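You operate a simulated robot arm through the tools that you are given. There is no shell and no other tool.

You are at the controls of a simulated robot arm. One attempt, no reset.

TASK
Play the record that lies on the platter at the speed on its label.
Fine: lid up, tone arm over the first band while the lever is up, then the speed, then lever down and lid shut; hands off the turning platter; it keeps playing.

It is judged by the outcome, as a careful person would: the job done as asked, and still so three seconds after it is handed in. It fails if anything else is knocked over, pushed out of place, dropped, spilled or broken. A push-on lid holds only when it is set on centred and level and pressed home; a screw cap is set on level and turned clockwise until tight.

THE ROBOT
A 7-joint arm with a two-finger parallel gripper, fixed in place. Base frame: the origin is at the foot of the arm, x ahead of it, y to its left, z up. Readings come in m, rad, newtons and seconds.
With the tool pointing down near the work surface it reaches from about 0.1 to 0.52 m from the base axis. Its first joint turns from -2.897 to 2.897 rad. Payload 1.57 kg.
The tool frame sits at the grasp point between the pads (the TCP): z along the fingers, y along the line on which they close. The tips reach 0.03 m beyond it. Largest opening 0.11 m; finger width 0.024, thickness 0.012; the body of the gripper, 0.048 by 0.112 m, starts 0.078 m behind the TCP.
Orientation is that of the tool frame in the base frame, as a unit quaternion [w, x, y, z]. With the fingers straight down and closing along the base's y, the tool's x points along the base's -x, its y along +y and its z along -z.

THE INTERFACE
- The arm moves only by the tool servo_tool. Its arguments are lists of equal length, an entry for each row: "offset": the shift along the base's x, y, z in m, a list of three; "delta_rot": the turn, a rotation vector about the base's x, y, z in rad, a list of three; "jaw": the opening, from 0 (shut) to 1 (fully open). In form: {"offset": [[tx, ty, tz], ...], "delta_rot": [[rx, ry, rz], ...], "jaw": [jaw, ...]}. A call has 1 to 20 rows; each row is the pose to reach, as a shift and turn from the pose commanded when the call began. A row lasts 0.2 s, in which the tool goes at most 0.05 m and 0.15 rad; a call with a longer step from one row to the next is refused whole, and so is a gripper value outside its range. Where a pose cannot be reached the arm comes as near as it can. A force on the tool above 70 N (or 10 N above the force at the start of the call, whichever is more), or a blocked arm, ends the call early, and 0.2 s more pass. Each finger travels about 0.045 m/s and halts on what it meets, pressing with about 24 N; the grip force reading is that of the motor and also rises with nothing between the fingers. The clock runs only during rows and for 0.2 s after the last one: add rows that repeat a pose to give the fingers time. The reply holds the time, the measured pose of the TCP, the force on the tool along the base axes, the opening and the grip force, in the units named above and with some noise, with the torque about the TCP (base axes, N m) and any sound that the robot's microphone picked up, and new pictures: "views" is both (left out), scene, wrist or none.
- Cameras (640 x 400 px; columns grow to the right, rows downward): "scene" is fixed at [0.2217, 0.5001, 1.4715]; the picture's right is [-0.99, -0.14, 0.00], its down [-0.07, 0.52, -0.85] and it looks along [0.12, -0.84, -0.53] (base axes); focal length 293 px, centre (320, 200). "wrist" rides on the gripper at [0.07, 0.016, -0.141] in the tool frame; the picture's right is [-0.23, 0.97, 0.00], its down [-0.86, -0.20, -0.48] and it looks along [-0.47, -0.11, 0.88] (tool axes); focal length 222 px, centre (320, 200). There is no depth. A picture from a camera that has moved, and an enlarged one, comes with that camera's place and axes in the base frame and with its lens.
- move_column(by): slides the trunk up (or, below 0, down) by that many m; the arm rides with it, the base frame stays. It gives what a move gives, with no picture.
- zoom(camera, box): a new picture of the part [left, top, right, bottom] of that camera's present view, enlarged. The clock stands still meanwhile.
- sign_off(): hands the job in; it is judged then, once.

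Nothing tells you positions but the pictures and the camera data. Unless the task says otherwise, let go and move clear before handing in.

The tools are called after "Emit:" as a command line: name --argument value ..., lists and objects as JSON in quotes. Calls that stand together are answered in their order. servo_tool: Moves the arm, as the interface text tells. Its arguments: {"type":"object","properties":{"offset":{"type":"array"},"delta_rot":{"type":"array"},"jaw":{"type":"array"},"views":{"type":"string","enum":["both","scene","wrist","none"]}},"required":["offset","delta_rot","jaw"]} The other tools are called the same way: move_column (by) slides the trunk up or down; zoom (camera, box) takes an enlarged picture of a part of a camera's view; sign_off () hands the job in.

At the start:

```text
time: 0.0
tool_pos: [0.0748, -0.4039, 1.3037]
tcp_rot: [0.0, 0.0, 1.0, 0.0]
ft_force: [0.2, 0.7, -0.5]
ft_torque: [0.01, 0.01, 0.01]
opening: 0.1102
grip_force: 0.1
trunk travel left (down, up): [-0.525, 0.065]
```

scene: 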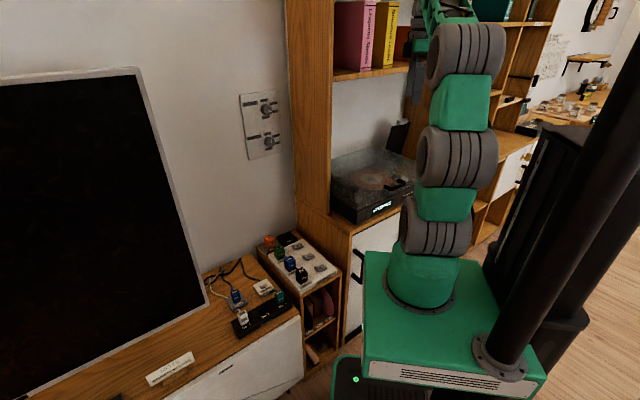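
wrist: 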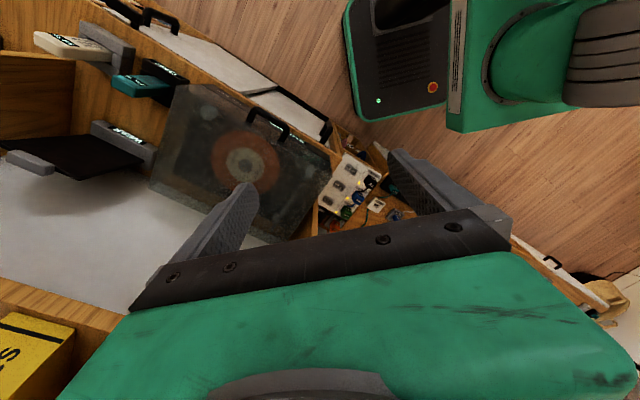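

I see a turntable with a clear closed lid on a shelf ahead of and to the right of the arm. I'll look closer before moving.

Emit:
zoom --camera "scene" --box '[310, 100, 440, 240]'

Emit:
zoom --camera "wrist" --box '[130, 60, 350, 260]'

```text
2.86 times, centred on (375, 170) of scene
camera zoom: at [0.2217, 0.5001, 1.4715], right [-0.99, -0.14, 0.0], down [-0.07, 0.52, -0.85], along [0.12, -0.84, -0.53], focal length 836 px, centre (163, 286)
```

zoom: 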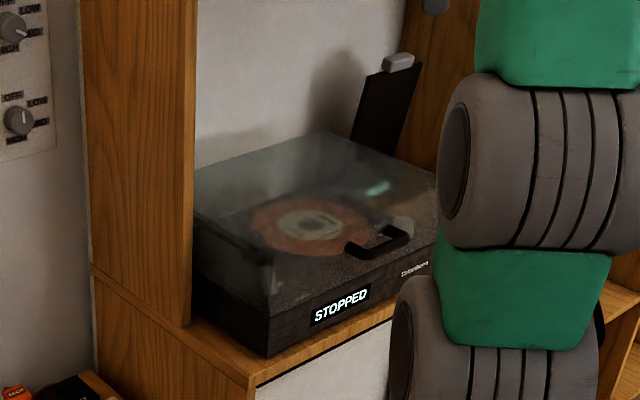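

```text
2.00 times, centred on (240, 160) of wrist
camera zoom: at [0.0037, -0.3885, 1.4435], right [0.23, 0.97, 0.0], down [0.86, -0.2, 0.48], along [0.47, -0.11, -0.88], focal length 444 px, centre (480, 280)
```

zoom: 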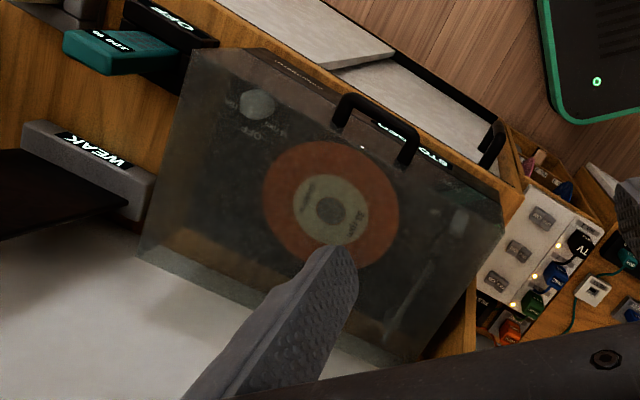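

The turntable appears to sit about 45° to the base axes, centred near (0.17, -0.62, 0.9), with its front facing the robot. I'll turn the tool to face it squarely and get a better view before touching anything.

Emit:
servo_tool --offset '[[0, 0, 0], [0, 0, 0], [0, 0, 0], [0, 0, 0], [0, 0, 0], [0, 0, 0]]' --delta_rot '[[0, 0, -0.14], [0, 0, -0.28], [0, 0, -0.42], [0, 0, -0.56], [0, 0, -0.7], [0, 0, -0.83]]' --jaw '[1, 1, 1, 1, 1, 1]'

```text
time: 1.4
tool_pos: [0.0737, -0.4034, 1.3035]
tcp_rot: [-0.001, 0.403, 0.915, 0.0]
ft_force: [-0.3, -0.4, -0.3]
ft_torque: [0.04, -0.01, 0.04]
opening: 0.1101
grip_force: 0.1
trunk travel left (down, up): [-0.525, 0.065]
camera wrist: at [0.0382, -0.3424, 1.4435], right [0.87, 0.49, 0.0], down [0.43, -0.77, 0.48], along [0.23, -0.42, -0.88], focal length 222 px, centre (320, 200)
```

scene: 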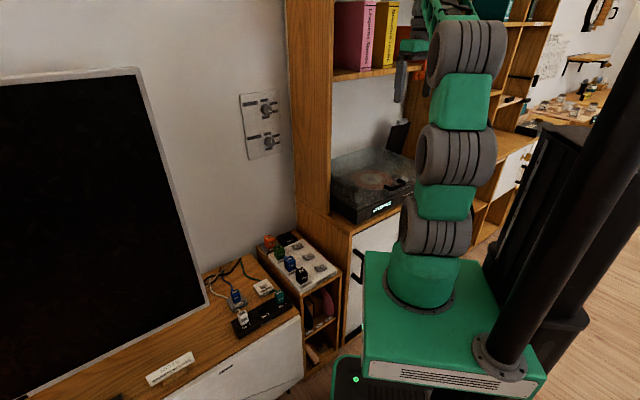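
wrist: 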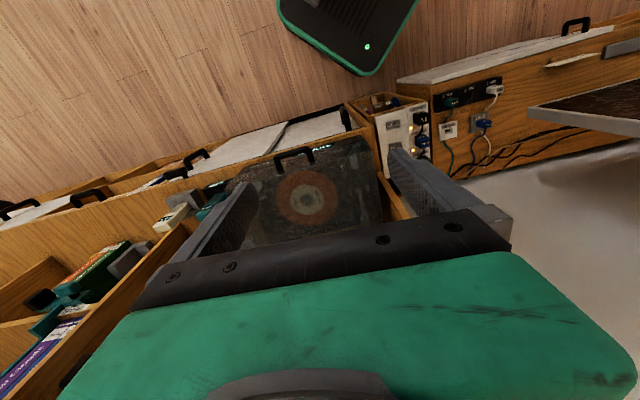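

The tool is turned. I'll zoom in to see the turntable orientation.

Emit:
zoom --camera "wrist" --box '[200, 120, 420, 260]'

Emit:
zoom --camera "scene" --box '[320, 110, 430, 230]'

```text
2.86 times, centred on (310, 190) of wrist
camera zoom: at [0.0382, -0.3424, 1.4435], right [0.87, 0.49, 0.0], down [0.43, -0.77, 0.48], along [0.23, -0.42, -0.88], focal length 635 px, centre (349, 229)
```

zoom: 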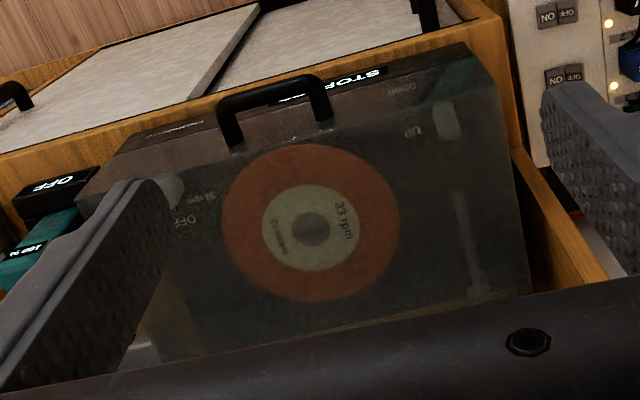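

```text
3.33 times, centred on (375, 170) of scene
camera zoom: at [0.2217, 0.5001, 1.4715], right [-0.99, -0.14, 0.0], down [-0.07, 0.52, -0.85], along [0.12, -0.84, -0.53], focal length 976 px, centre (137, 300)
```

zoom: 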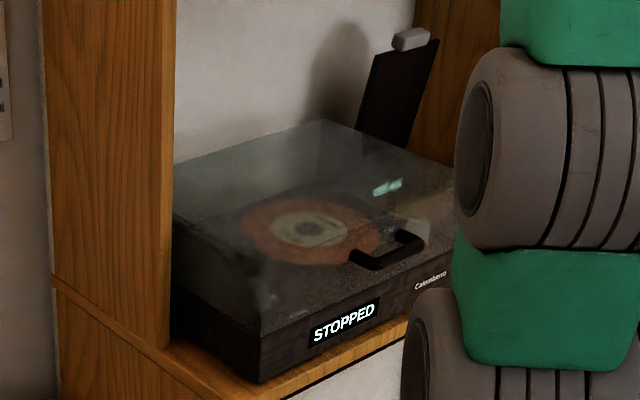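

The label reads "33 rpm", with a speed knob on one side and UP/DOWN marks for the cue lever on the other. I'll come lower for a closer view and to triangulate the handle.

Emit:
servo_tool --offset '[[0, 0.01, -0.04], [0, 0.02, -0.08], [0, 0.03, -0.12], [0, 0.04, -0.14]]' --delta_rot '[[0, 0, 0], [0, 0, 0], [0, 0, 0], [0, 0, 0]]' --jaw '[1, 1, 1, 1]'

Emit:
zoom --camera "wrist" --box '[160, 80, 480, 280]'

```text
time: 2.4
tool_pos: [0.0747, -0.3639, 1.1625]
tcp_rot: [0.0, 0.403, 0.915, 0.0]
ft_force: [0.3, -0.5, 0.3]
ft_torque: [0.0, -0.01, 0.03]
opening: 0.1104
grip_force: 0.0
trunk travel left (down, up): [-0.525, 0.065]
camera wrist: at [0.0387, -0.3021, 1.3031], right [0.87, 0.49, 0.0], down [0.43, -0.77, 0.48], along [0.23, -0.42, -0.88], focal length 222 px, centre (320, 200)
```

scene: 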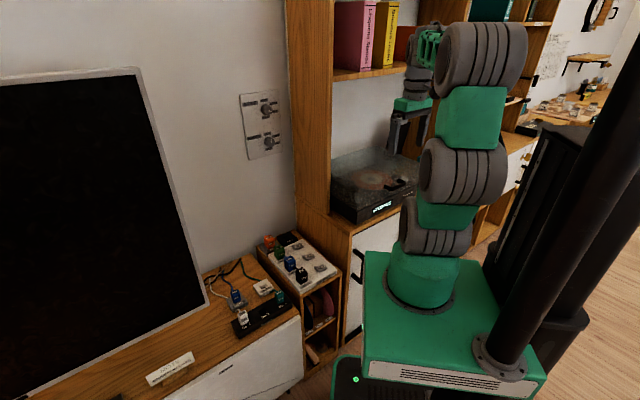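
wrist: 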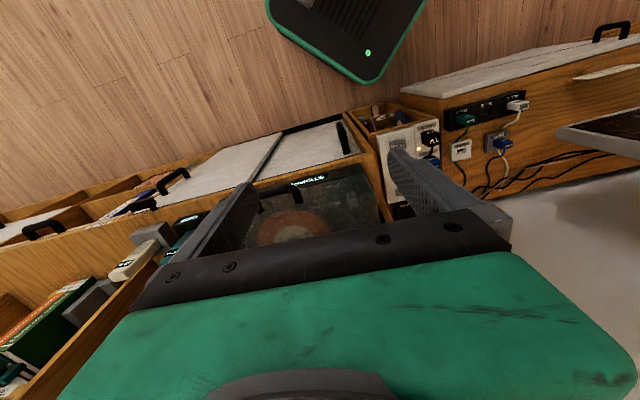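

```text
2.00 times, centred on (320, 180) of wrist
camera zoom: at [0.0387, -0.3021, 1.3031], right [0.87, 0.49, 0.0], down [0.43, -0.77, 0.48], along [0.23, -0.42, -0.88], focal length 444 px, centre (320, 240)
```

zoom: 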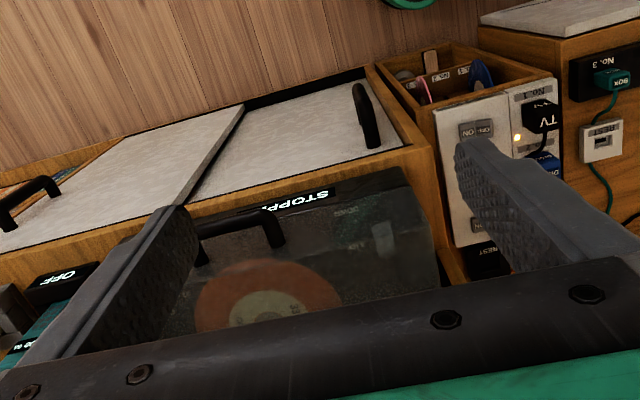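

Next I want a close look at the handle from both cameras. I'll move a little further out over the lid, staying high.

Emit:
servo_tool --offset '[[0.02, -0.02, 0.03], [0.04, -0.045, 0.05], [0.06, -0.07, 0.06], [0.07, -0.08, 0.06]]' --delta_rot '[[0, 0, 0], [0, 0, 0], [0, 0, 0], [0, 0, 0]]' --jaw '[1, 1, 1, 1]'

Emit:
zoom --camera "wrist" --box '[200, 80, 440, 230]'

Emit:
zoom --camera "scene" --box '[360, 150, 440, 230]'

```text
time: 3.4
tool_pos: [0.1456, -0.4447, 1.2232]
tcp_rot: [-0.001, 0.402, 0.916, 0.001]
ft_force: [-0.2, -0.2, -0.1]
ft_torque: [0.03, -0.01, 0.0]
opening: 0.1102
grip_force: 0.1
trunk travel left (down, up): [-0.525, 0.065]
camera wrist: at [0.1099, -0.3833, 1.3634], right [0.87, 0.49, 0.0], down [0.43, -0.77, 0.48], along [0.23, -0.42, -0.88], focal length 222 px, centre (320, 200)
```

scene: 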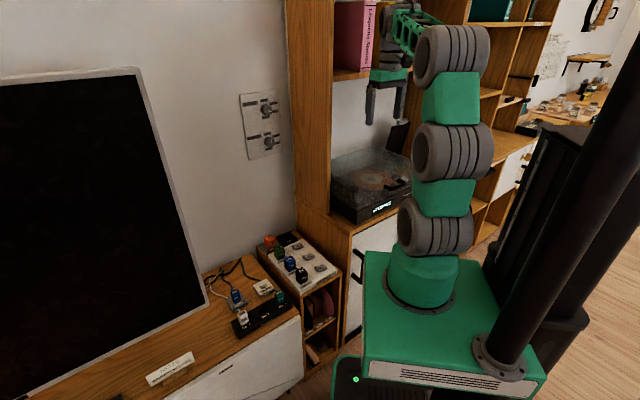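
wrist: 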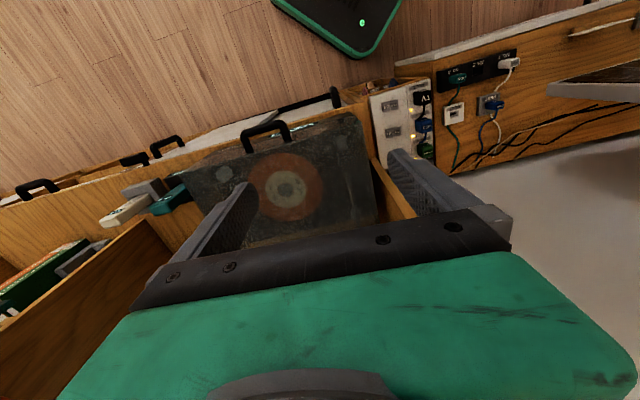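

```text
2.67 times, centred on (320, 155) of wrist
camera zoom: at [0.1099, -0.3833, 1.3634], right [0.87, 0.49, 0.0], down [0.43, -0.77, 0.48], along [0.23, -0.42, -0.88], focal length 592 px, centre (320, 320)
```

zoom: 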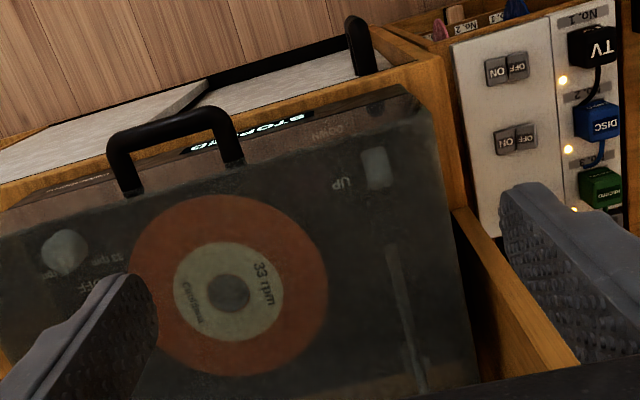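

```text
5.00 times, centred on (400, 190) of scene
camera zoom: at [0.2217, 0.5001, 1.4715], right [-0.99, -0.14, 0.0], down [-0.07, 0.52, -0.85], along [0.12, -0.84, -0.53], focal length 1464 px, centre (-80, 250)
```

zoom: 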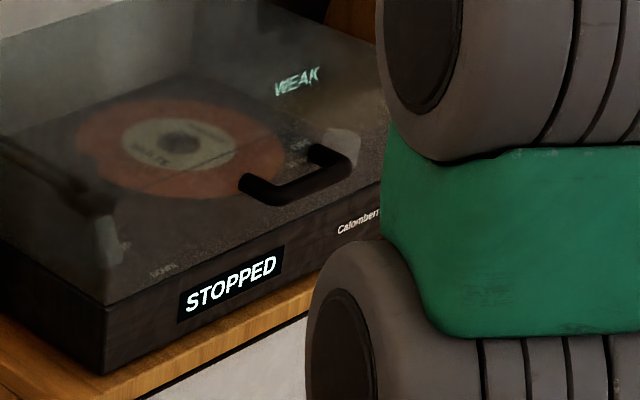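

From triangulating, the handle bar is centred near (0.055, -0.508, 0.924). It projects horizontally about 3 cm toward the robot, in a front direction of roughly (-0.655, 0.756). I'd like the camera above the fingers when the tool tilts outward, so I'll back off and yaw the tool half a turn.

Emit:
servo_tool --offset '[[-0.03, 0.035, 0.0], [-0.06, 0.07, 0.0], [-0.08, 0.09, 0.0], [-0.08, 0.09, 0], [-0.08, 0.09, 0], [-0.08, 0.09, 0], [-0.08, 0.09, 0], [-0.08, 0.09, 0], [-0.08, 0.09, 0], [-0.08, 0.09, 0], [-0.08, 0.09, 0], [-0.08, 0.09, 0], [-0.08, 0.09, 0], [-0.08, 0.09, 0]]' --delta_rot '[[0, 0, 0], [0, 0, 0.14], [0, 0, 0.28], [0, 0, 0.42], [0, 0, 0.56], [0, 0, 0.7], [0, 0, 0.84], [0, 0, 0.98], [0, 0, 1.12], [0, 0, 1.26], [0, 0, 1.4], [0, 0, 1.54], [0, 0, 1.68], [0, 0, 1.8]]' --jaw '[1, 1, 1, 1, 1, 1, 1, 1, 1, 1, 1, 1, 1, 1]'

```text
time: 6.4
tool_pos: [0.0635, -0.3532, 1.2236]
tcp_rot: [0.001, -0.467, 0.884, 0.0]
ft_force: [-0.7, 0.1, -0.2]
ft_torque: [-0.02, 0.0, 0.03]
opening: 0.11
grip_force: 0.1
trunk travel left (down, up): [-0.525, 0.065]
camera wrist: at [0.0107, -0.4036, 1.3637], right [-0.68, 0.74, 0.0], down [0.65, 0.59, 0.48], along [0.35, 0.32, -0.88], focal length 222 px, centre (320, 200)
```

scene: 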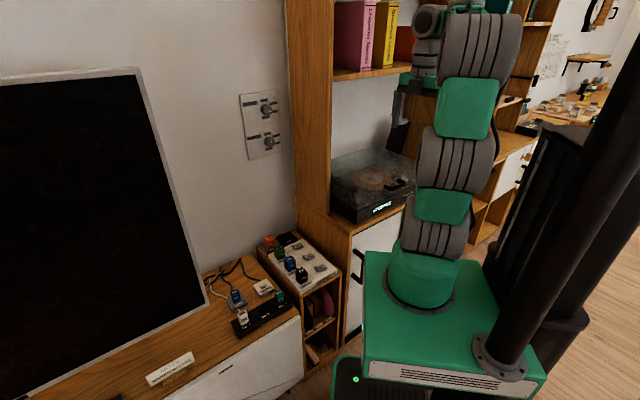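
wrist: 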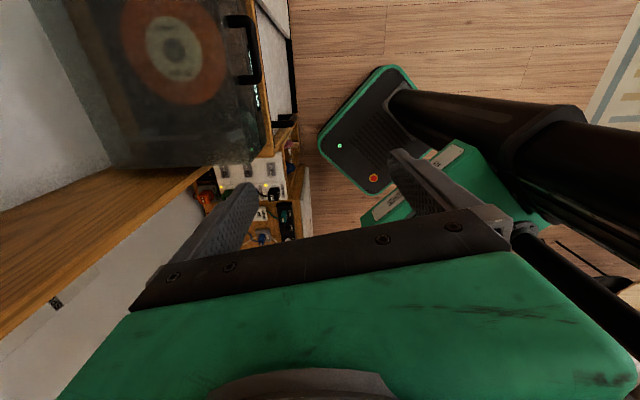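

The yaw works freely, so I'll finish it.

Emit:
servo_tool --offset '[[0, 0, 0], [0, 0, 0], [0, 0, 0], [0, 0, 0], [0, 0, 0], [0, 0, 0], [0, 0, 0], [0, 0, 0], [0, 0, 0], [0, 0, 0]]' --delta_rot '[[0, 0, 0.14], [0, 0, 0.28], [0, 0, 0.42], [0, 0, 0.56], [0, 0, 0.7], [0, 0, 0.84], [0, 0, 0.98], [0, 0, 1.12], [0, 0, 1.26], [0, 0, 1.313]]' --jaw '[1, 1, 1, 1, 1, 1, 1, 1, 1, 1]'

```text
time: 8.6
tool_pos: [0.0649, -0.3537, 1.2235]
tcp_rot: [0.0, 0.91, -0.415, 0.001]
ft_force: [-0.3, -0.6, 0.4]
ft_torque: [0.06, 0.0, -0.01]
opening: 0.1101
grip_force: 0.1
trunk travel left (down, up): [-0.525, 0.065]
camera wrist: at [0.0972, -0.4183, 1.3634], right [-0.88, -0.47, 0.0], down [-0.41, 0.78, 0.48], along [-0.22, 0.42, -0.88], focal length 222 px, centre (320, 200)
```

scene: 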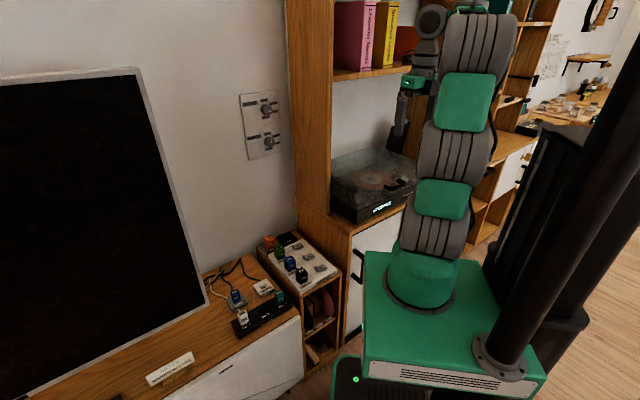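
wrist: 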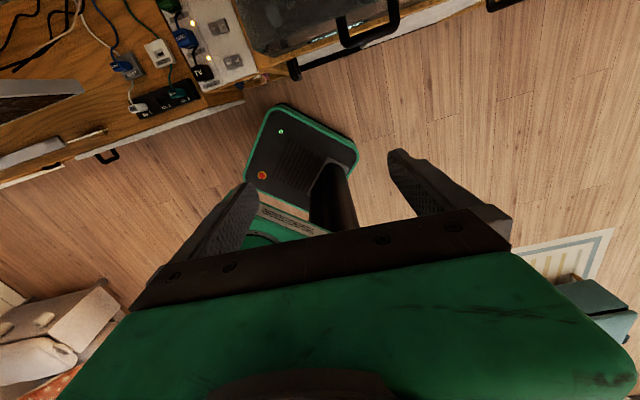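

Now I'll tilt the tool outward by about 50° and stop in front of and above the handle.

Emit:
servo_tool --offset '[[-0.005, 0, -0.01], [-0.01, 0, -0.03], [-0.015, -0.01, -0.05], [-0.02, -0.03, -0.08], [-0.03, -0.05, -0.11], [-0.04, -0.07, -0.14], [-0.045, -0.095, -0.17]]' --delta_rot '[[-0.098, -0.085, 0], [-0.197, -0.17, 0], [-0.295, -0.255, 0], [-0.393, -0.341, 0], [-0.491, -0.426, 0], [-0.59, -0.511, 0], [-0.68, -0.59, 0]]' --jaw '[1, 1, 1, 1, 1, 1, 1]'

Emit:
zoom --camera "wrist" --box '[160, 0, 480, 200]'

```text
time: 10.2
tool_pos: [-0.0281, -0.5161, 1.1525]
tcp_rot: [0.167, 0.825, -0.391, 0.373]
ft_force: [0.0, 0.6, 0.6]
ft_torque: [-0.01, 0.0, -0.03]
opening: 0.1099
grip_force: 0.0
out of reach, approached as far as the arm can: row 1, 5, 6, 7
trunk travel left (down, up): [-0.525, 0.065]
camera wrist: at [-0.0813, -0.4837, 1.2974], right [-0.84, -0.5, -0.19], down [-0.43, 0.84, -0.32], along [0.32, -0.19, -0.93], focal length 222 px, centre (320, 200)
```

scene: 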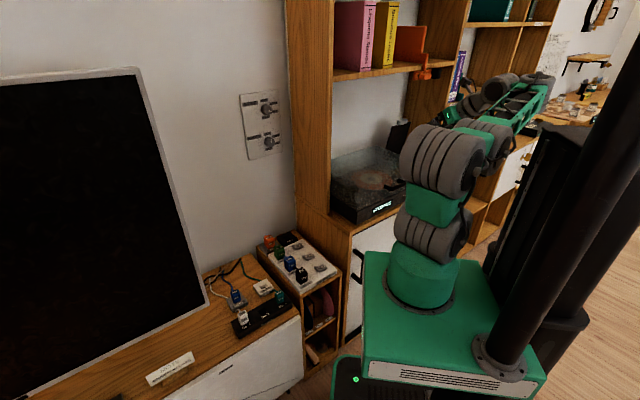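
wrist: 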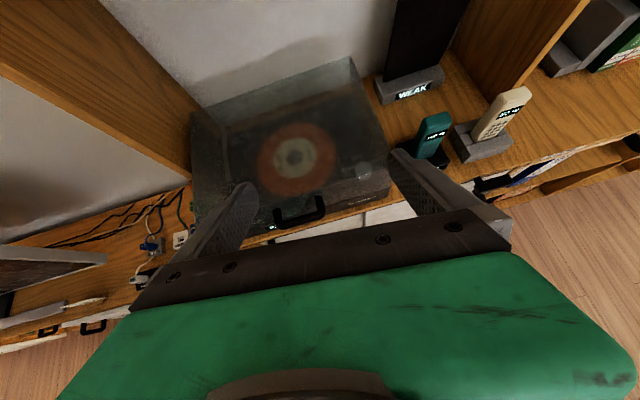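

```text
2.00 times, centred on (320, 100) of wrist
camera zoom: at [-0.0813, -0.4837, 1.2974], right [-0.84, -0.5, -0.19], down [-0.43, 0.84, -0.32], along [0.32, -0.19, -0.93], focal length 444 px, centre (320, 400)
```

zoom: 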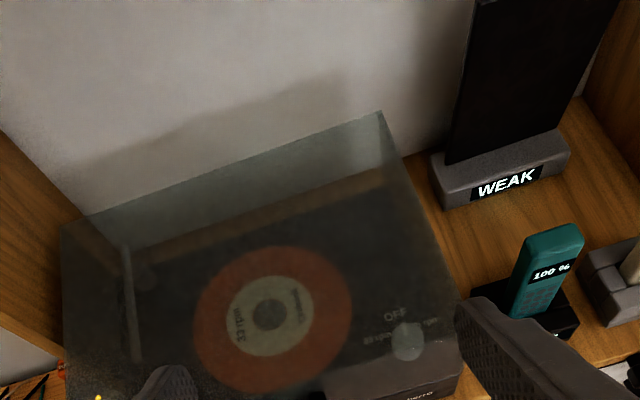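

That orientation pushed the arm into an awkward posture, though the view was useful: phones and an antenna panel stand just right of the turntable. I'll go back the way I came in small steps and use a different wrist yaw.

Emit:
servo_tool --offset '[[0.005, 0.025, 0.03], [0.015, 0.045, 0.06], [0.025, 0.065, 0.09], [0.03, 0.085, 0.12]]' --delta_rot '[[0.09, 0.08, 0], [0.188, 0.165, 0], [0.286, 0.25, 0], [0.384, 0.335, 0]]' --jaw '[1, 1, 1, 1]'

```text
time: 11.2
tool_pos: [0.0043, -0.4309, 1.2556]
tcp_rot: [0.061, 0.892, -0.423, 0.148]
ft_force: [0.6, -0.6, 10.1]
ft_torque: [0.16, 0.36, -0.03]
opening: 0.1101
grip_force: 0.1
out of reach, approached as far as the arm can: row 4
trunk travel left (down, up): [-0.525, 0.065]
camera wrist: at [0.0026, -0.4608, 1.4106], right [-0.89, -0.45, -0.09], down [-0.46, 0.87, 0.19], along [-0.01, 0.21, -0.98], focal length 222 px, centre (320, 200)
```

scene: 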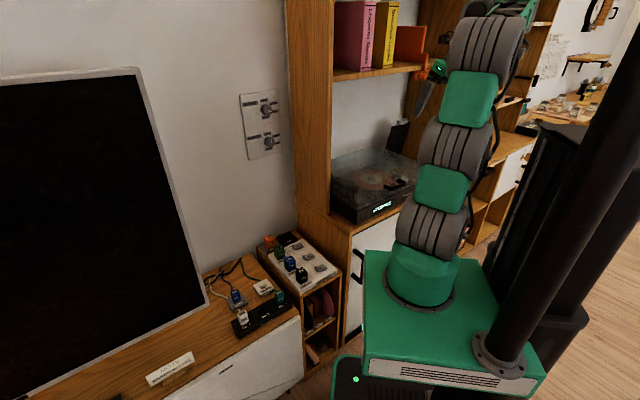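
wrist: 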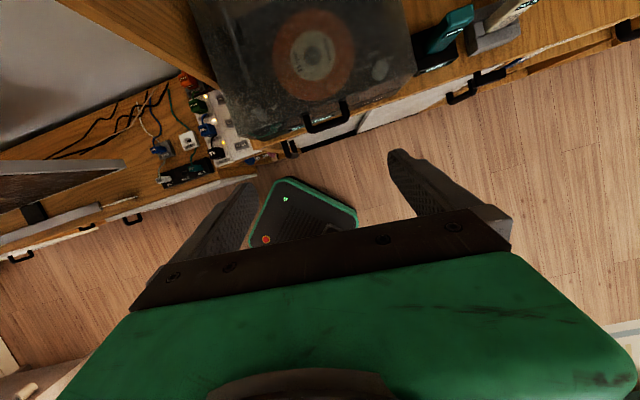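

There's a 10 N upward force reading, so I'll check whether something is being touched before going on.

Emit:
zoom --camera "scene" --box '[370, 0, 550, 130]'

Emit:
servo_tool --offset '[[0, 0, 0]]' --delta_rot '[[0, 0, 0]]' --jaw '[1]' --views "none"

```text
3.08 times, centred on (460, 65) of scene
camera zoom: at [0.2217, 0.5001, 1.4715], right [-0.99, -0.14, 0.0], down [-0.07, 0.52, -0.85], along [0.12, -0.84, -0.53], focal length 901 px, centre (-111, 615)
```

zoom: 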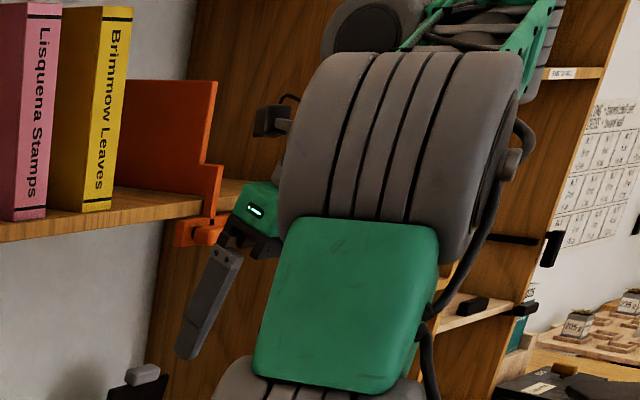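

```text
time: 11.6
tool_pos: [0.0032, -0.4256, 1.2597]
tcp_rot: [0.069, 0.892, -0.422, 0.15]
ft_force: [0.4, 0.6, 0.5]
ft_torque: [-0.09, 0.05, -0.02]
opening: 0.1099
grip_force: 0.0
trunk travel left (down, up): [-0.525, 0.065]
```

The force was only a transient. There's an upper shelf at about z = 1.3 with a clamped bookend, so the hand has to work below it. I'll pull back, straighten, and yaw so that tool x points to the turntable's right.

Emit:
servo_tool --offset '[[0.01, 0.03, -0.01], [0.03, 0.05, -0.02], [0.05, 0.07, -0.03], [0.06, 0.08, -0.035]]' --delta_rot '[[0.06, 0.05, 0], [0.14, 0.12, 0], [0.2, 0.18, 0], [0.247, 0.214, 0]]' --jaw '[1, 1, 1, 1]' --views "scene"

```text
time: 12.6
tool_pos: [0.0634, -0.3465, 1.2256]
tcp_rot: [0.003, 0.904, -0.427, 0.0]
ft_force: [0.2, 1.6, -0.4]
ft_torque: [0.0, 0.01, 0.02]
opening: 0.1097
grip_force: 0.1
trunk travel left (down, up): [-0.525, 0.065]
```

scene: 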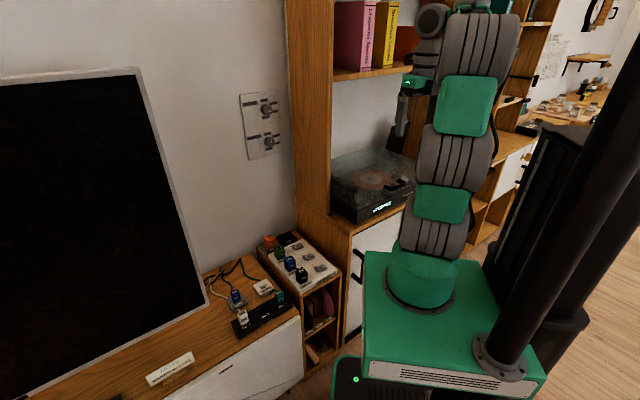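

Emit:
servo_tool --offset '[[0, 0, 0], [0, 0, 0], [0, 0, 0], [0, 0, 0], [0, 0, 0], [0, 0, 0], [0, 0, 0], [0, 0, 0], [0, 0, 0], [0, 0, 0], [0, 0, 0]]' --delta_rot '[[0, 0, -0.14], [0, 0, -0.28], [0, 0, -0.42], [0, 0, -0.56], [0, 0, -0.7], [0, 0, -0.84], [0, 0, -0.98], [0, 0, -1.12], [0, 0, -1.26], [0, 0, -1.4], [0, 0, -1.545]]' --jaw '[1, 1, 1, 1, 1, 1, 1, 1, 1, 1, 1]' --views "scene"

```text
time: 15.0
tool_pos: [0.0622, -0.3456, 1.2256]
tcp_rot: [-0.002, -0.348, 0.938, 0.001]
ft_force: [-0.9, 0.5, 0.0]
ft_torque: [0.0, 0.03, 0.03]
opening: 0.1099
grip_force: 0.1
trunk travel left (down, up): [-0.525, 0.065]
```

scene: 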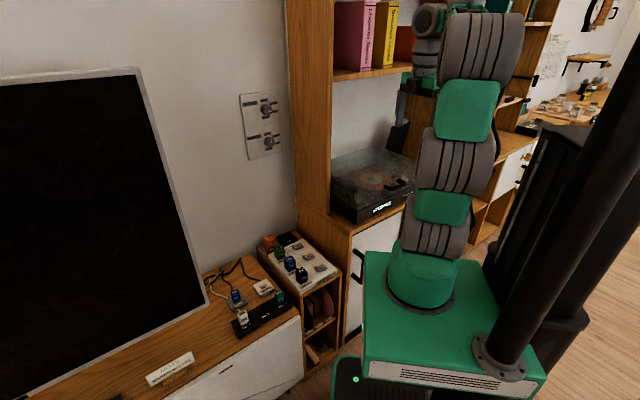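

The arm is folded tightly at this height, so I'll lower the trunk to give it a better posture for a horizontal tool.

Emit:
move_column --by -0.2

```text
time: 17.2
tool_pos: [0.0634, -0.3459, 1.0244]
tcp_rot: [-0.004, -0.349, 0.937, 0.001]
ft_force: [0.1, -0.2, 0.3]
ft_torque: [0.01, -0.01, 0.03]
opening: 0.1101
grip_force: 0.1
trunk travel left (down, up): [-0.325, 0.265]
```

Emit:
servo_tool --offset '[[-0.015, -0.015, 0.02], [-0.03, -0.03, 0.03], [-0.045, -0.045, 0.03], [-0.06, -0.06, 0.02]]' --delta_rot '[[-0.098, -0.085, 0], [-0.197, -0.17, 0], [-0.295, -0.255, 0], [-0.393, -0.341, 0]]' --jaw '[1, 1, 1, 1]'

```text
time: 18.2
tool_pos: [0.0016, -0.4068, 1.0444]
tcp_rot: [0.089, -0.337, 0.906, -0.241]
ft_force: [-1.0, 0.8, 0.8]
ft_torque: [0.0, -0.02, 0.02]
opening: 0.1099
grip_force: 0.0
trunk travel left (down, up): [-0.325, 0.265]
camera wrist: at [-0.1066, -0.3898, 1.1587], right [-0.38, 0.79, -0.48], down [0.61, 0.61, 0.51], along [0.7, -0.1, -0.71], focal length 222 px, centre (320, 200)
```

scene: 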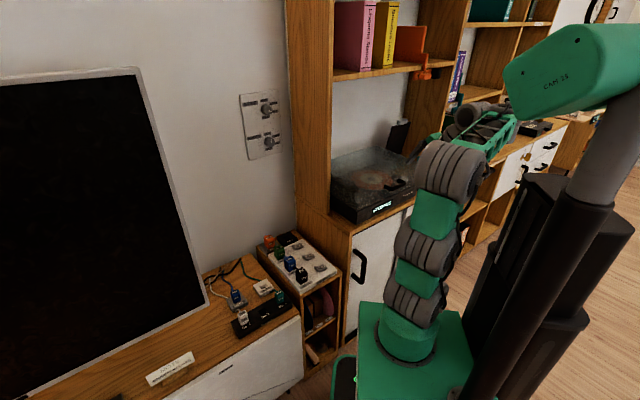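
wrist: 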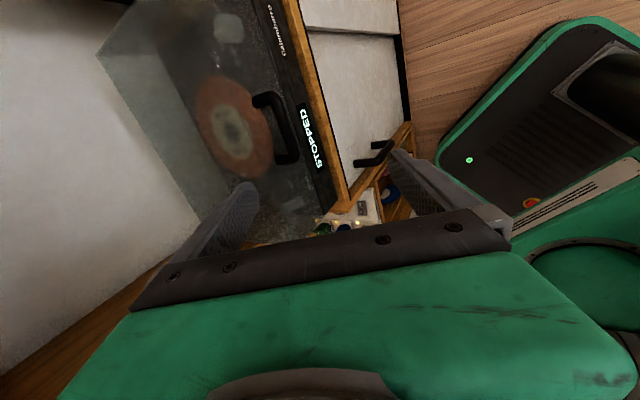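

This posture works. I'll zoom on the handle to refine its position.

Emit:
zoom --camera "wrist" --box '[160, 40, 360, 190]'

```text
2.67 times, centred on (260, 115) of wrist
camera zoom: at [-0.1066, -0.3898, 1.1587], right [-0.38, 0.79, -0.48], down [0.61, 0.61, 0.51], along [0.7, -0.1, -0.71], focal length 592 px, centre (480, 427)
```

zoom: 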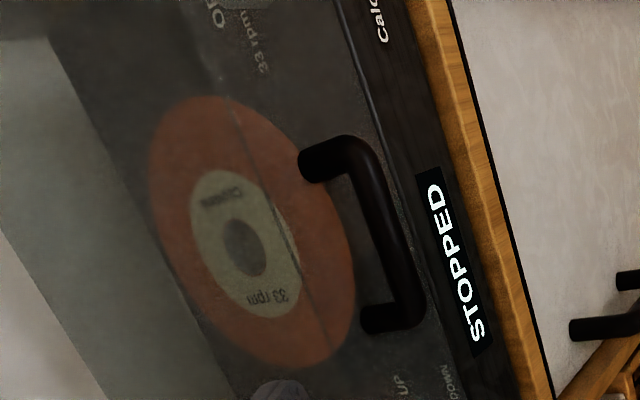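

The handle bar centre refines to (0.055, -0.510, 0.928). I'll tilt further, to 60° from vertical, and move to a pre-grasp point in front of it with the jaws about 4 cm apart.

Emit:
servo_tool --offset '[[0.0, 0.0, 0.0], [0.0, 0.0, 0.0], [0.003, -0.015, -0.02], [0.006, -0.03, -0.045], [0.009, -0.05, -0.0764], [0.009, -0.05, -0.0764]]' --delta_rot '[[-0.1, -0.087, 0], [-0.2, -0.173, 0], [-0.3, -0.26, 0], [-0.4, -0.347, 0], [-0.4, -0.347, 0], [-0.4, -0.347, 0]]' --jaw '[0.8, 0.6, 0.36, 0.36, 0.36, 0.36]'

Emit:
zoom --camera "wrist" --box '[160, 60, 480, 260]'

```text
time: 19.6
tool_pos: [0.0149, -0.4561, 0.9685]
tcp_rot: [0.174, -0.301, 0.813, -0.468]
ft_force: [0.6, 0.4, -0.6]
ft_torque: [0.0, 0.04, 0.02]
opening: 0.0393
grip_force: 0.1
trunk travel left (down, up): [-0.325, 0.265]
camera wrist: at [-0.1251, -0.4044, 1.0245], right [-0.15, 0.52, -0.84], down [0.44, 0.8, 0.41], along [0.88, -0.31, -0.35], focal length 222 px, centre (320, 200)
```

scene: 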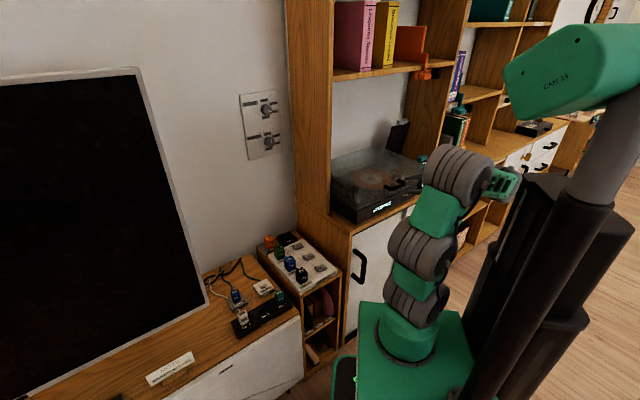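
wrist: 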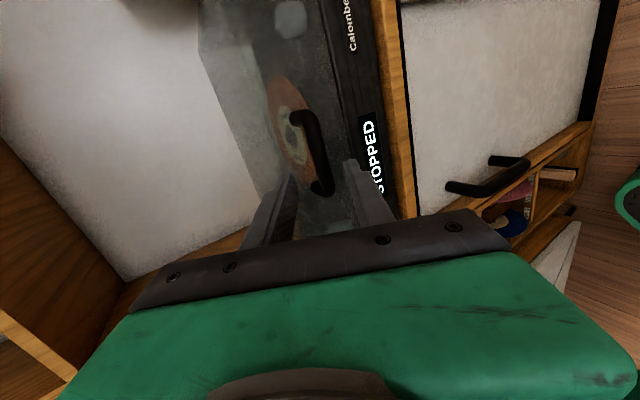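

```text
2.00 times, centred on (320, 160) of wrist
camera zoom: at [-0.1251, -0.4044, 1.0245], right [-0.15, 0.52, -0.84], down [0.44, 0.8, 0.41], along [0.88, -0.31, -0.35], focal length 444 px, centre (320, 280)
```

zoom: 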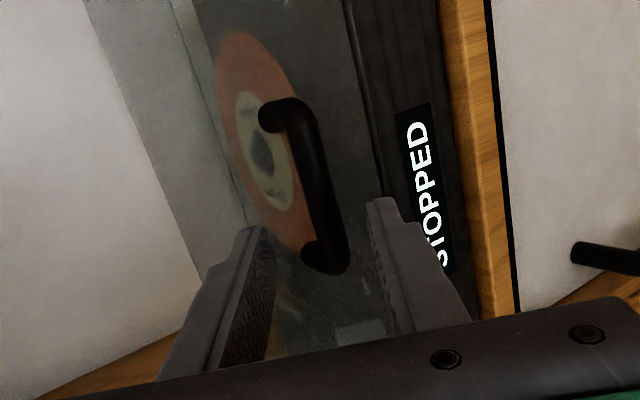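

The handle lies between the finger lines, so I'll advance along the tool axis and close on the bar.

Emit:
servo_tool --offset '[[0.01, -0.0135, -0.0105], [0.02, -0.027, -0.021], [0.0297, -0.0405, -0.0315]]' --delta_rot '[[0, 0, 0], [0, 0, 0], [0, 0, 0]]' --jaw '[0.36, 0.36, 0.36]' --views "wrist"

Emit:
zoom --camera "wrist" --box '[220, 100, 420, 250]'

```text
time: 20.4
tool_pos: [0.0426, -0.4993, 0.9387]
tcp_rot: [0.175, -0.301, 0.813, -0.468]
ft_force: [-0.1, 0.1, 0.3]
ft_torque: [-0.04, -0.02, 0.01]
opening: 0.0394
grip_force: 0.1
trunk travel left (down, up): [-0.325, 0.265]
camera wrist: at [-0.0965, -0.4469, 0.9943], right [-0.15, 0.52, -0.84], down [0.44, 0.8, 0.41], along [0.88, -0.31, -0.35], focal length 222 px, centre (320, 200)
```

wrist: 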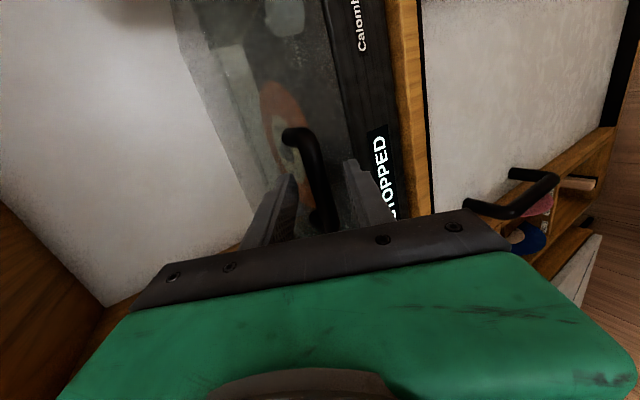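

```text
2.67 times, centred on (320, 175) of wrist
camera zoom: at [-0.0965, -0.4469, 0.9943], right [-0.15, 0.52, -0.84], down [0.44, 0.8, 0.41], along [0.88, -0.31, -0.35], focal length 592 px, centre (320, 267)
```

zoom: 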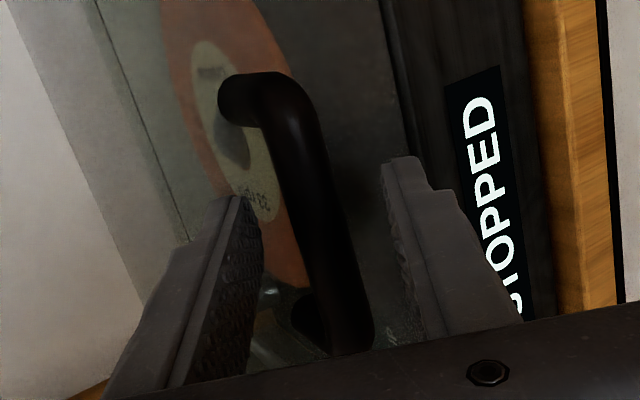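

The bar is between the pads. Closing.

Emit:
servo_tool --offset '[[0, 0, 0], [0, 0, 0], [0, 0, 0], [0, 0, 0], [0, 0, 0]]' --delta_rot '[[0, 0, 0], [0, 0, 0], [0, 0, 0], [0, 0, 0], [0, 0, 0]]' --jaw '[0.2, 0.1, 0.1, 0.1, 0.1]' --views "wrist"

```text
time: 21.6
tool_pos: [0.0432, -0.4983, 0.9405]
tcp_rot: [0.175, -0.302, 0.812, -0.467]
ft_force: [1.7, -3.9, 2.1]
ft_torque: [-0.55, 0.45, 0.38]
opening: 0.016
grip_force: 31.9
trunk travel left (down, up): [-0.325, 0.265]
camera wrist: at [-0.0964, -0.447, 0.9949], right [-0.15, 0.52, -0.84], down [0.44, 0.8, 0.41], along [0.88, -0.31, -0.35], focal length 222 px, centre (320, 200)
```

wrist: 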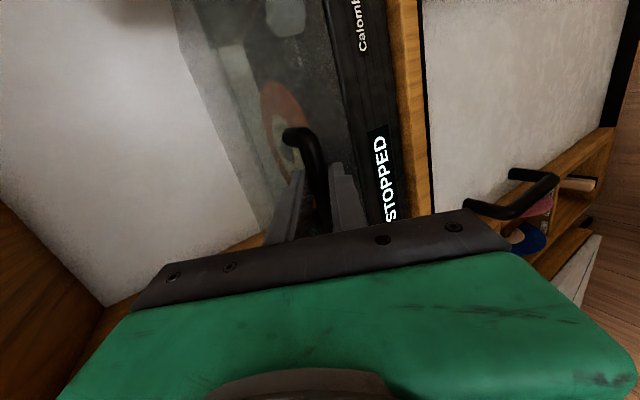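

The bar is gripped (opening 16 mm). I'll lift along an arc about the estimated rear hinge, starting with 12°.

Emit:
servo_tool --offset '[[0.001, -0.0012, 0.011], [0.002, -0.0023, 0.0225], [0.0035, -0.004, 0.0337], [0.005, -0.0058, 0.0448], [0.0071, -0.0082, 0.0558], [0.0092, -0.0106, 0.0667]]' --delta_rot '[[0, 0, 0], [0, 0, 0], [0, 0, 0], [0, 0, 0], [0, 0, 0], [0, 0, 0]]' --jaw '[0.1, 0.1, 0.1, 0.1, 0.1, 0.1]'

```text
time: 23.0
tool_pos: [0.0521, -0.5085, 1.0012]
tcp_rot: [0.174, -0.302, 0.813, -0.466]
ft_force: [16.9, -12.0, -14.2]
ft_torque: [-0.4, 0.43, 0.45]
opening: 0.0163
grip_force: 31.8
trunk travel left (down, up): [-0.325, 0.265]
camera wrist: at [-0.086, -0.4574, 1.0581], right [-0.15, 0.52, -0.84], down [0.44, 0.79, 0.41], along [0.88, -0.31, -0.35], focal length 222 px, centre (320, 200)
```

scene: 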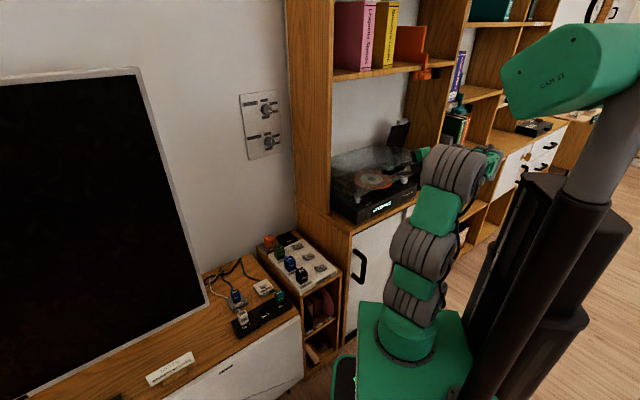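
wrist: 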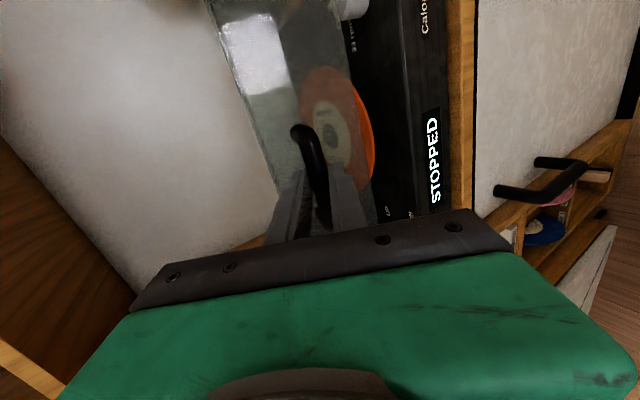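

The lid is rising. I'll keep following the arc, a bit more inward.

Emit:
servo_tool --offset '[[0.0055, -0.0065, 0.0115], [0.0086, -0.01, 0.0228], [0.012, -0.0138, 0.033], [0.0152, -0.0175, 0.0434], [0.019, -0.022, 0.0533], [0.0226, -0.0262, 0.0632], [0.0268, -0.031, 0.0727], [0.031, -0.0359, 0.0822]]' --delta_rot '[[0, 0, 0], [0, 0, 0], [0, 0, 0], [0, 0, 0], [0, 0, 0], [0, 0, 0], [0, 0, 0], [0, 0, 0]]' --jaw '[0.1, 0.1, 0.1, 0.1, 0.1, 0.1, 0.1, 0.1]'

```text
time: 24.8
tool_pos: [0.0843, -0.545, 1.0844]
tcp_rot: [0.174, -0.303, 0.813, -0.467]
ft_force: [19.9, 0.0, -16.5]
ft_torque: [-0.14, 0.43, 0.78]
opening: 0.0165
grip_force: 31.8
trunk travel left (down, up): [-0.325, 0.265]
camera wrist: at [-0.054, -0.4931, 1.1411], right [-0.15, 0.52, -0.84], down [0.44, 0.8, 0.41], along [0.88, -0.31, -0.35], focal length 222 px, centre (320, 200)
```

scene: 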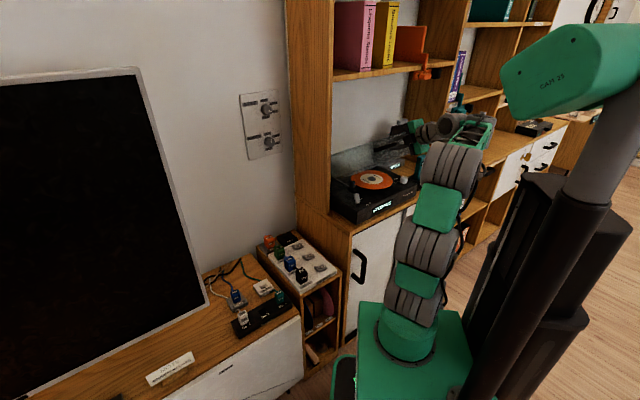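
wrist: 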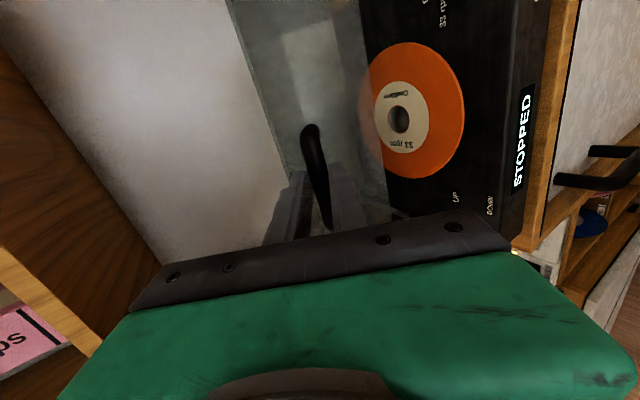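

The lid is about 28° open and tracking well. Continuing along the arc.

Emit:
servo_tool --offset '[[0.0119, -0.0077, 0.0164], [0.0194, -0.0164, 0.0293], [0.0273, -0.0255, 0.0415], [0.0356, -0.0351, 0.0531], [0.0442, -0.0451, 0.0641], [0.0533, -0.0556, 0.0743], [0.0627, -0.0664, 0.0837]]' --delta_rot '[[0, 0, 0], [0, 0, 0], [0, 0, 0], [0, 0, 0], [0, 0, 0], [0, 0, 0], [0, 0, 0]]' --jaw '[0.1, 0.1, 0.1, 0.1, 0.1, 0.1, 0.1]'

```text
time: 26.4
tool_pos: [0.1458, -0.6094, 1.1698]
tcp_rot: [0.174, -0.301, 0.812, -0.468]
ft_force: [-3.4, 0.1, 2.5]
ft_torque: [0.01, 0.04, -0.03]
opening: 0.01
grip_force: 0.0
trunk travel left (down, up): [-0.325, 0.265]
camera wrist: at [0.0072, -0.5572, 1.225], right [-0.15, 0.52, -0.84], down [0.44, 0.8, 0.41], along [0.88, -0.31, -0.35], focal length 222 px, centre (320, 200)
```

scene: 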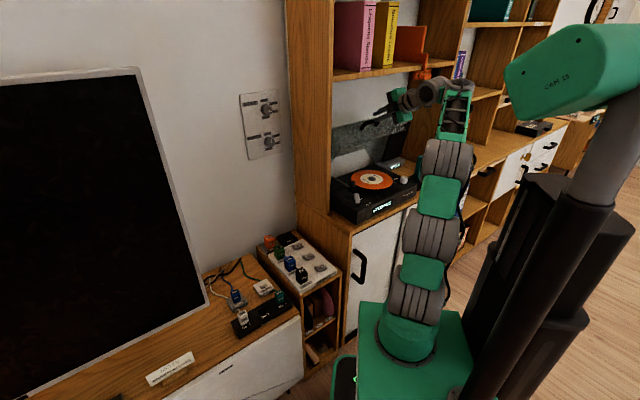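
wrist: 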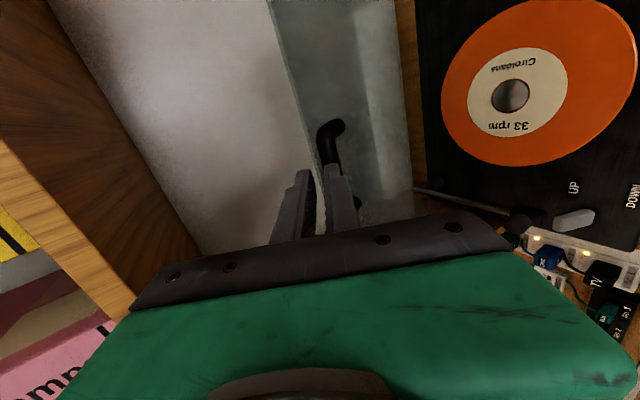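

The bar slipped out of the grip, but the lid still looks raised. I'll check closely.

Emit:
zoom --camera "wrist" --box '[220, 60, 460, 240]'

Emit:
zoom --camera "scene" --box '[310, 70, 450, 230]'

```text
2.22 times, centred on (340, 150) of wrist
camera zoom: at [0.0072, -0.5572, 1.225], right [-0.15, 0.52, -0.84], down [0.44, 0.8, 0.41], along [0.88, -0.31, -0.35], focal length 494 px, centre (276, 311)
```

zoom: 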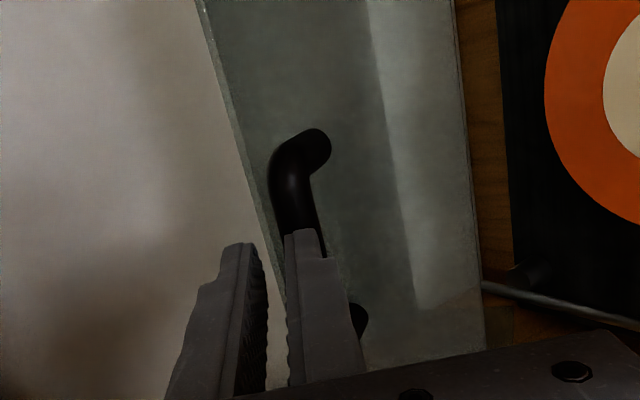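

```text
2.50 times, centred on (380, 150) of scene
camera zoom: at [0.2217, 0.5001, 1.4715], right [-0.99, -0.14, 0.0], down [-0.07, 0.52, -0.85], along [0.12, -0.84, -0.53], focal length 732 px, centre (170, 325)
```

zoom: 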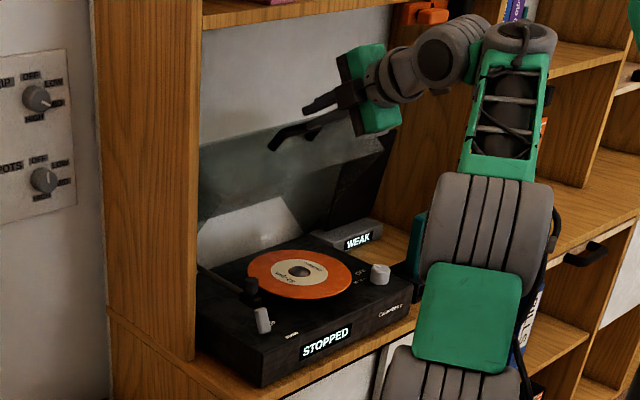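

The lid is raised about 55–60° with the fingers just off the handle. I'll back off horizontally to see whether it stays by itself.

Emit:
servo_tool --offset '[[-0.013, 0.015, 0.0], [-0.026, 0.03, 0.0], [-0.033, 0.038, 0]]' --delta_rot '[[0, 0, 0], [0, 0, 0], [0, 0, 0]]' --jaw '[0.1, 0.1, 0.05]'

Emit:
zoom --camera "wrist" --box '[220, 60, 460, 240]'

Emit:
zoom --camera "scene" --box '[310, 70, 450, 230]'

```text
time: 27.2
tool_pos: [0.1116, -0.5733, 1.1692]
tcp_rot: [0.174, -0.302, 0.812, -0.468]
ft_force: [0.0, 0.5, -0.3]
ft_torque: [0.01, 0.01, 0.05]
opening: 0.0055
grip_force: 0.1
trunk travel left (down, up): [-0.325, 0.265]
camera wrist: at [-0.026, -0.5206, 1.2249], right [-0.15, 0.52, -0.84], down [0.44, 0.8, 0.41], along [0.88, -0.31, -0.35], focal length 222 px, centre (320, 200)
```

scene: 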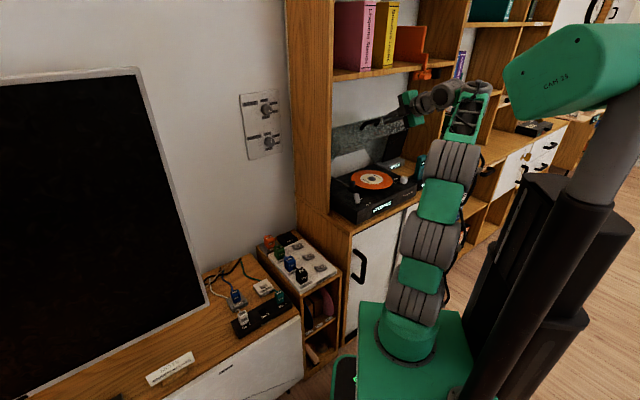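
wrist: 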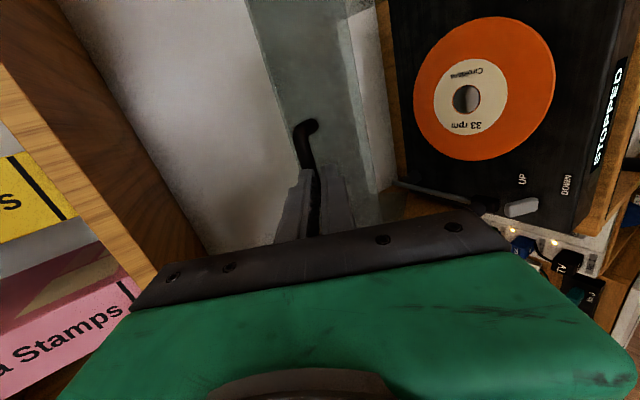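

```text
2.22 times, centred on (340, 150) of wrist
camera zoom: at [-0.026, -0.5206, 1.2249], right [-0.15, 0.52, -0.84], down [0.44, 0.8, 0.41], along [0.88, -0.31, -0.35], focal length 494 px, centre (276, 311)
```

zoom: 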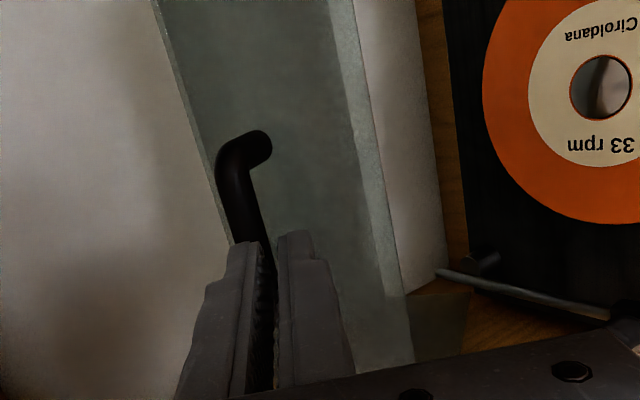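

```text
2.50 times, centred on (380, 150) of scene
camera zoom: at [0.2217, 0.5001, 1.4715], right [-0.99, -0.14, 0.0], down [-0.07, 0.52, -0.85], along [0.12, -0.84, -0.53], focal length 732 px, centre (170, 325)
```

zoom: 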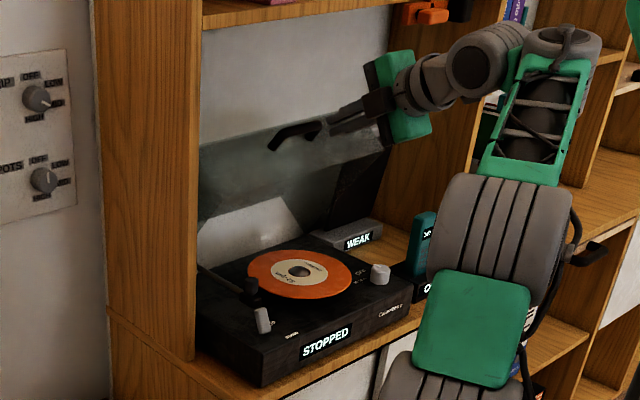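

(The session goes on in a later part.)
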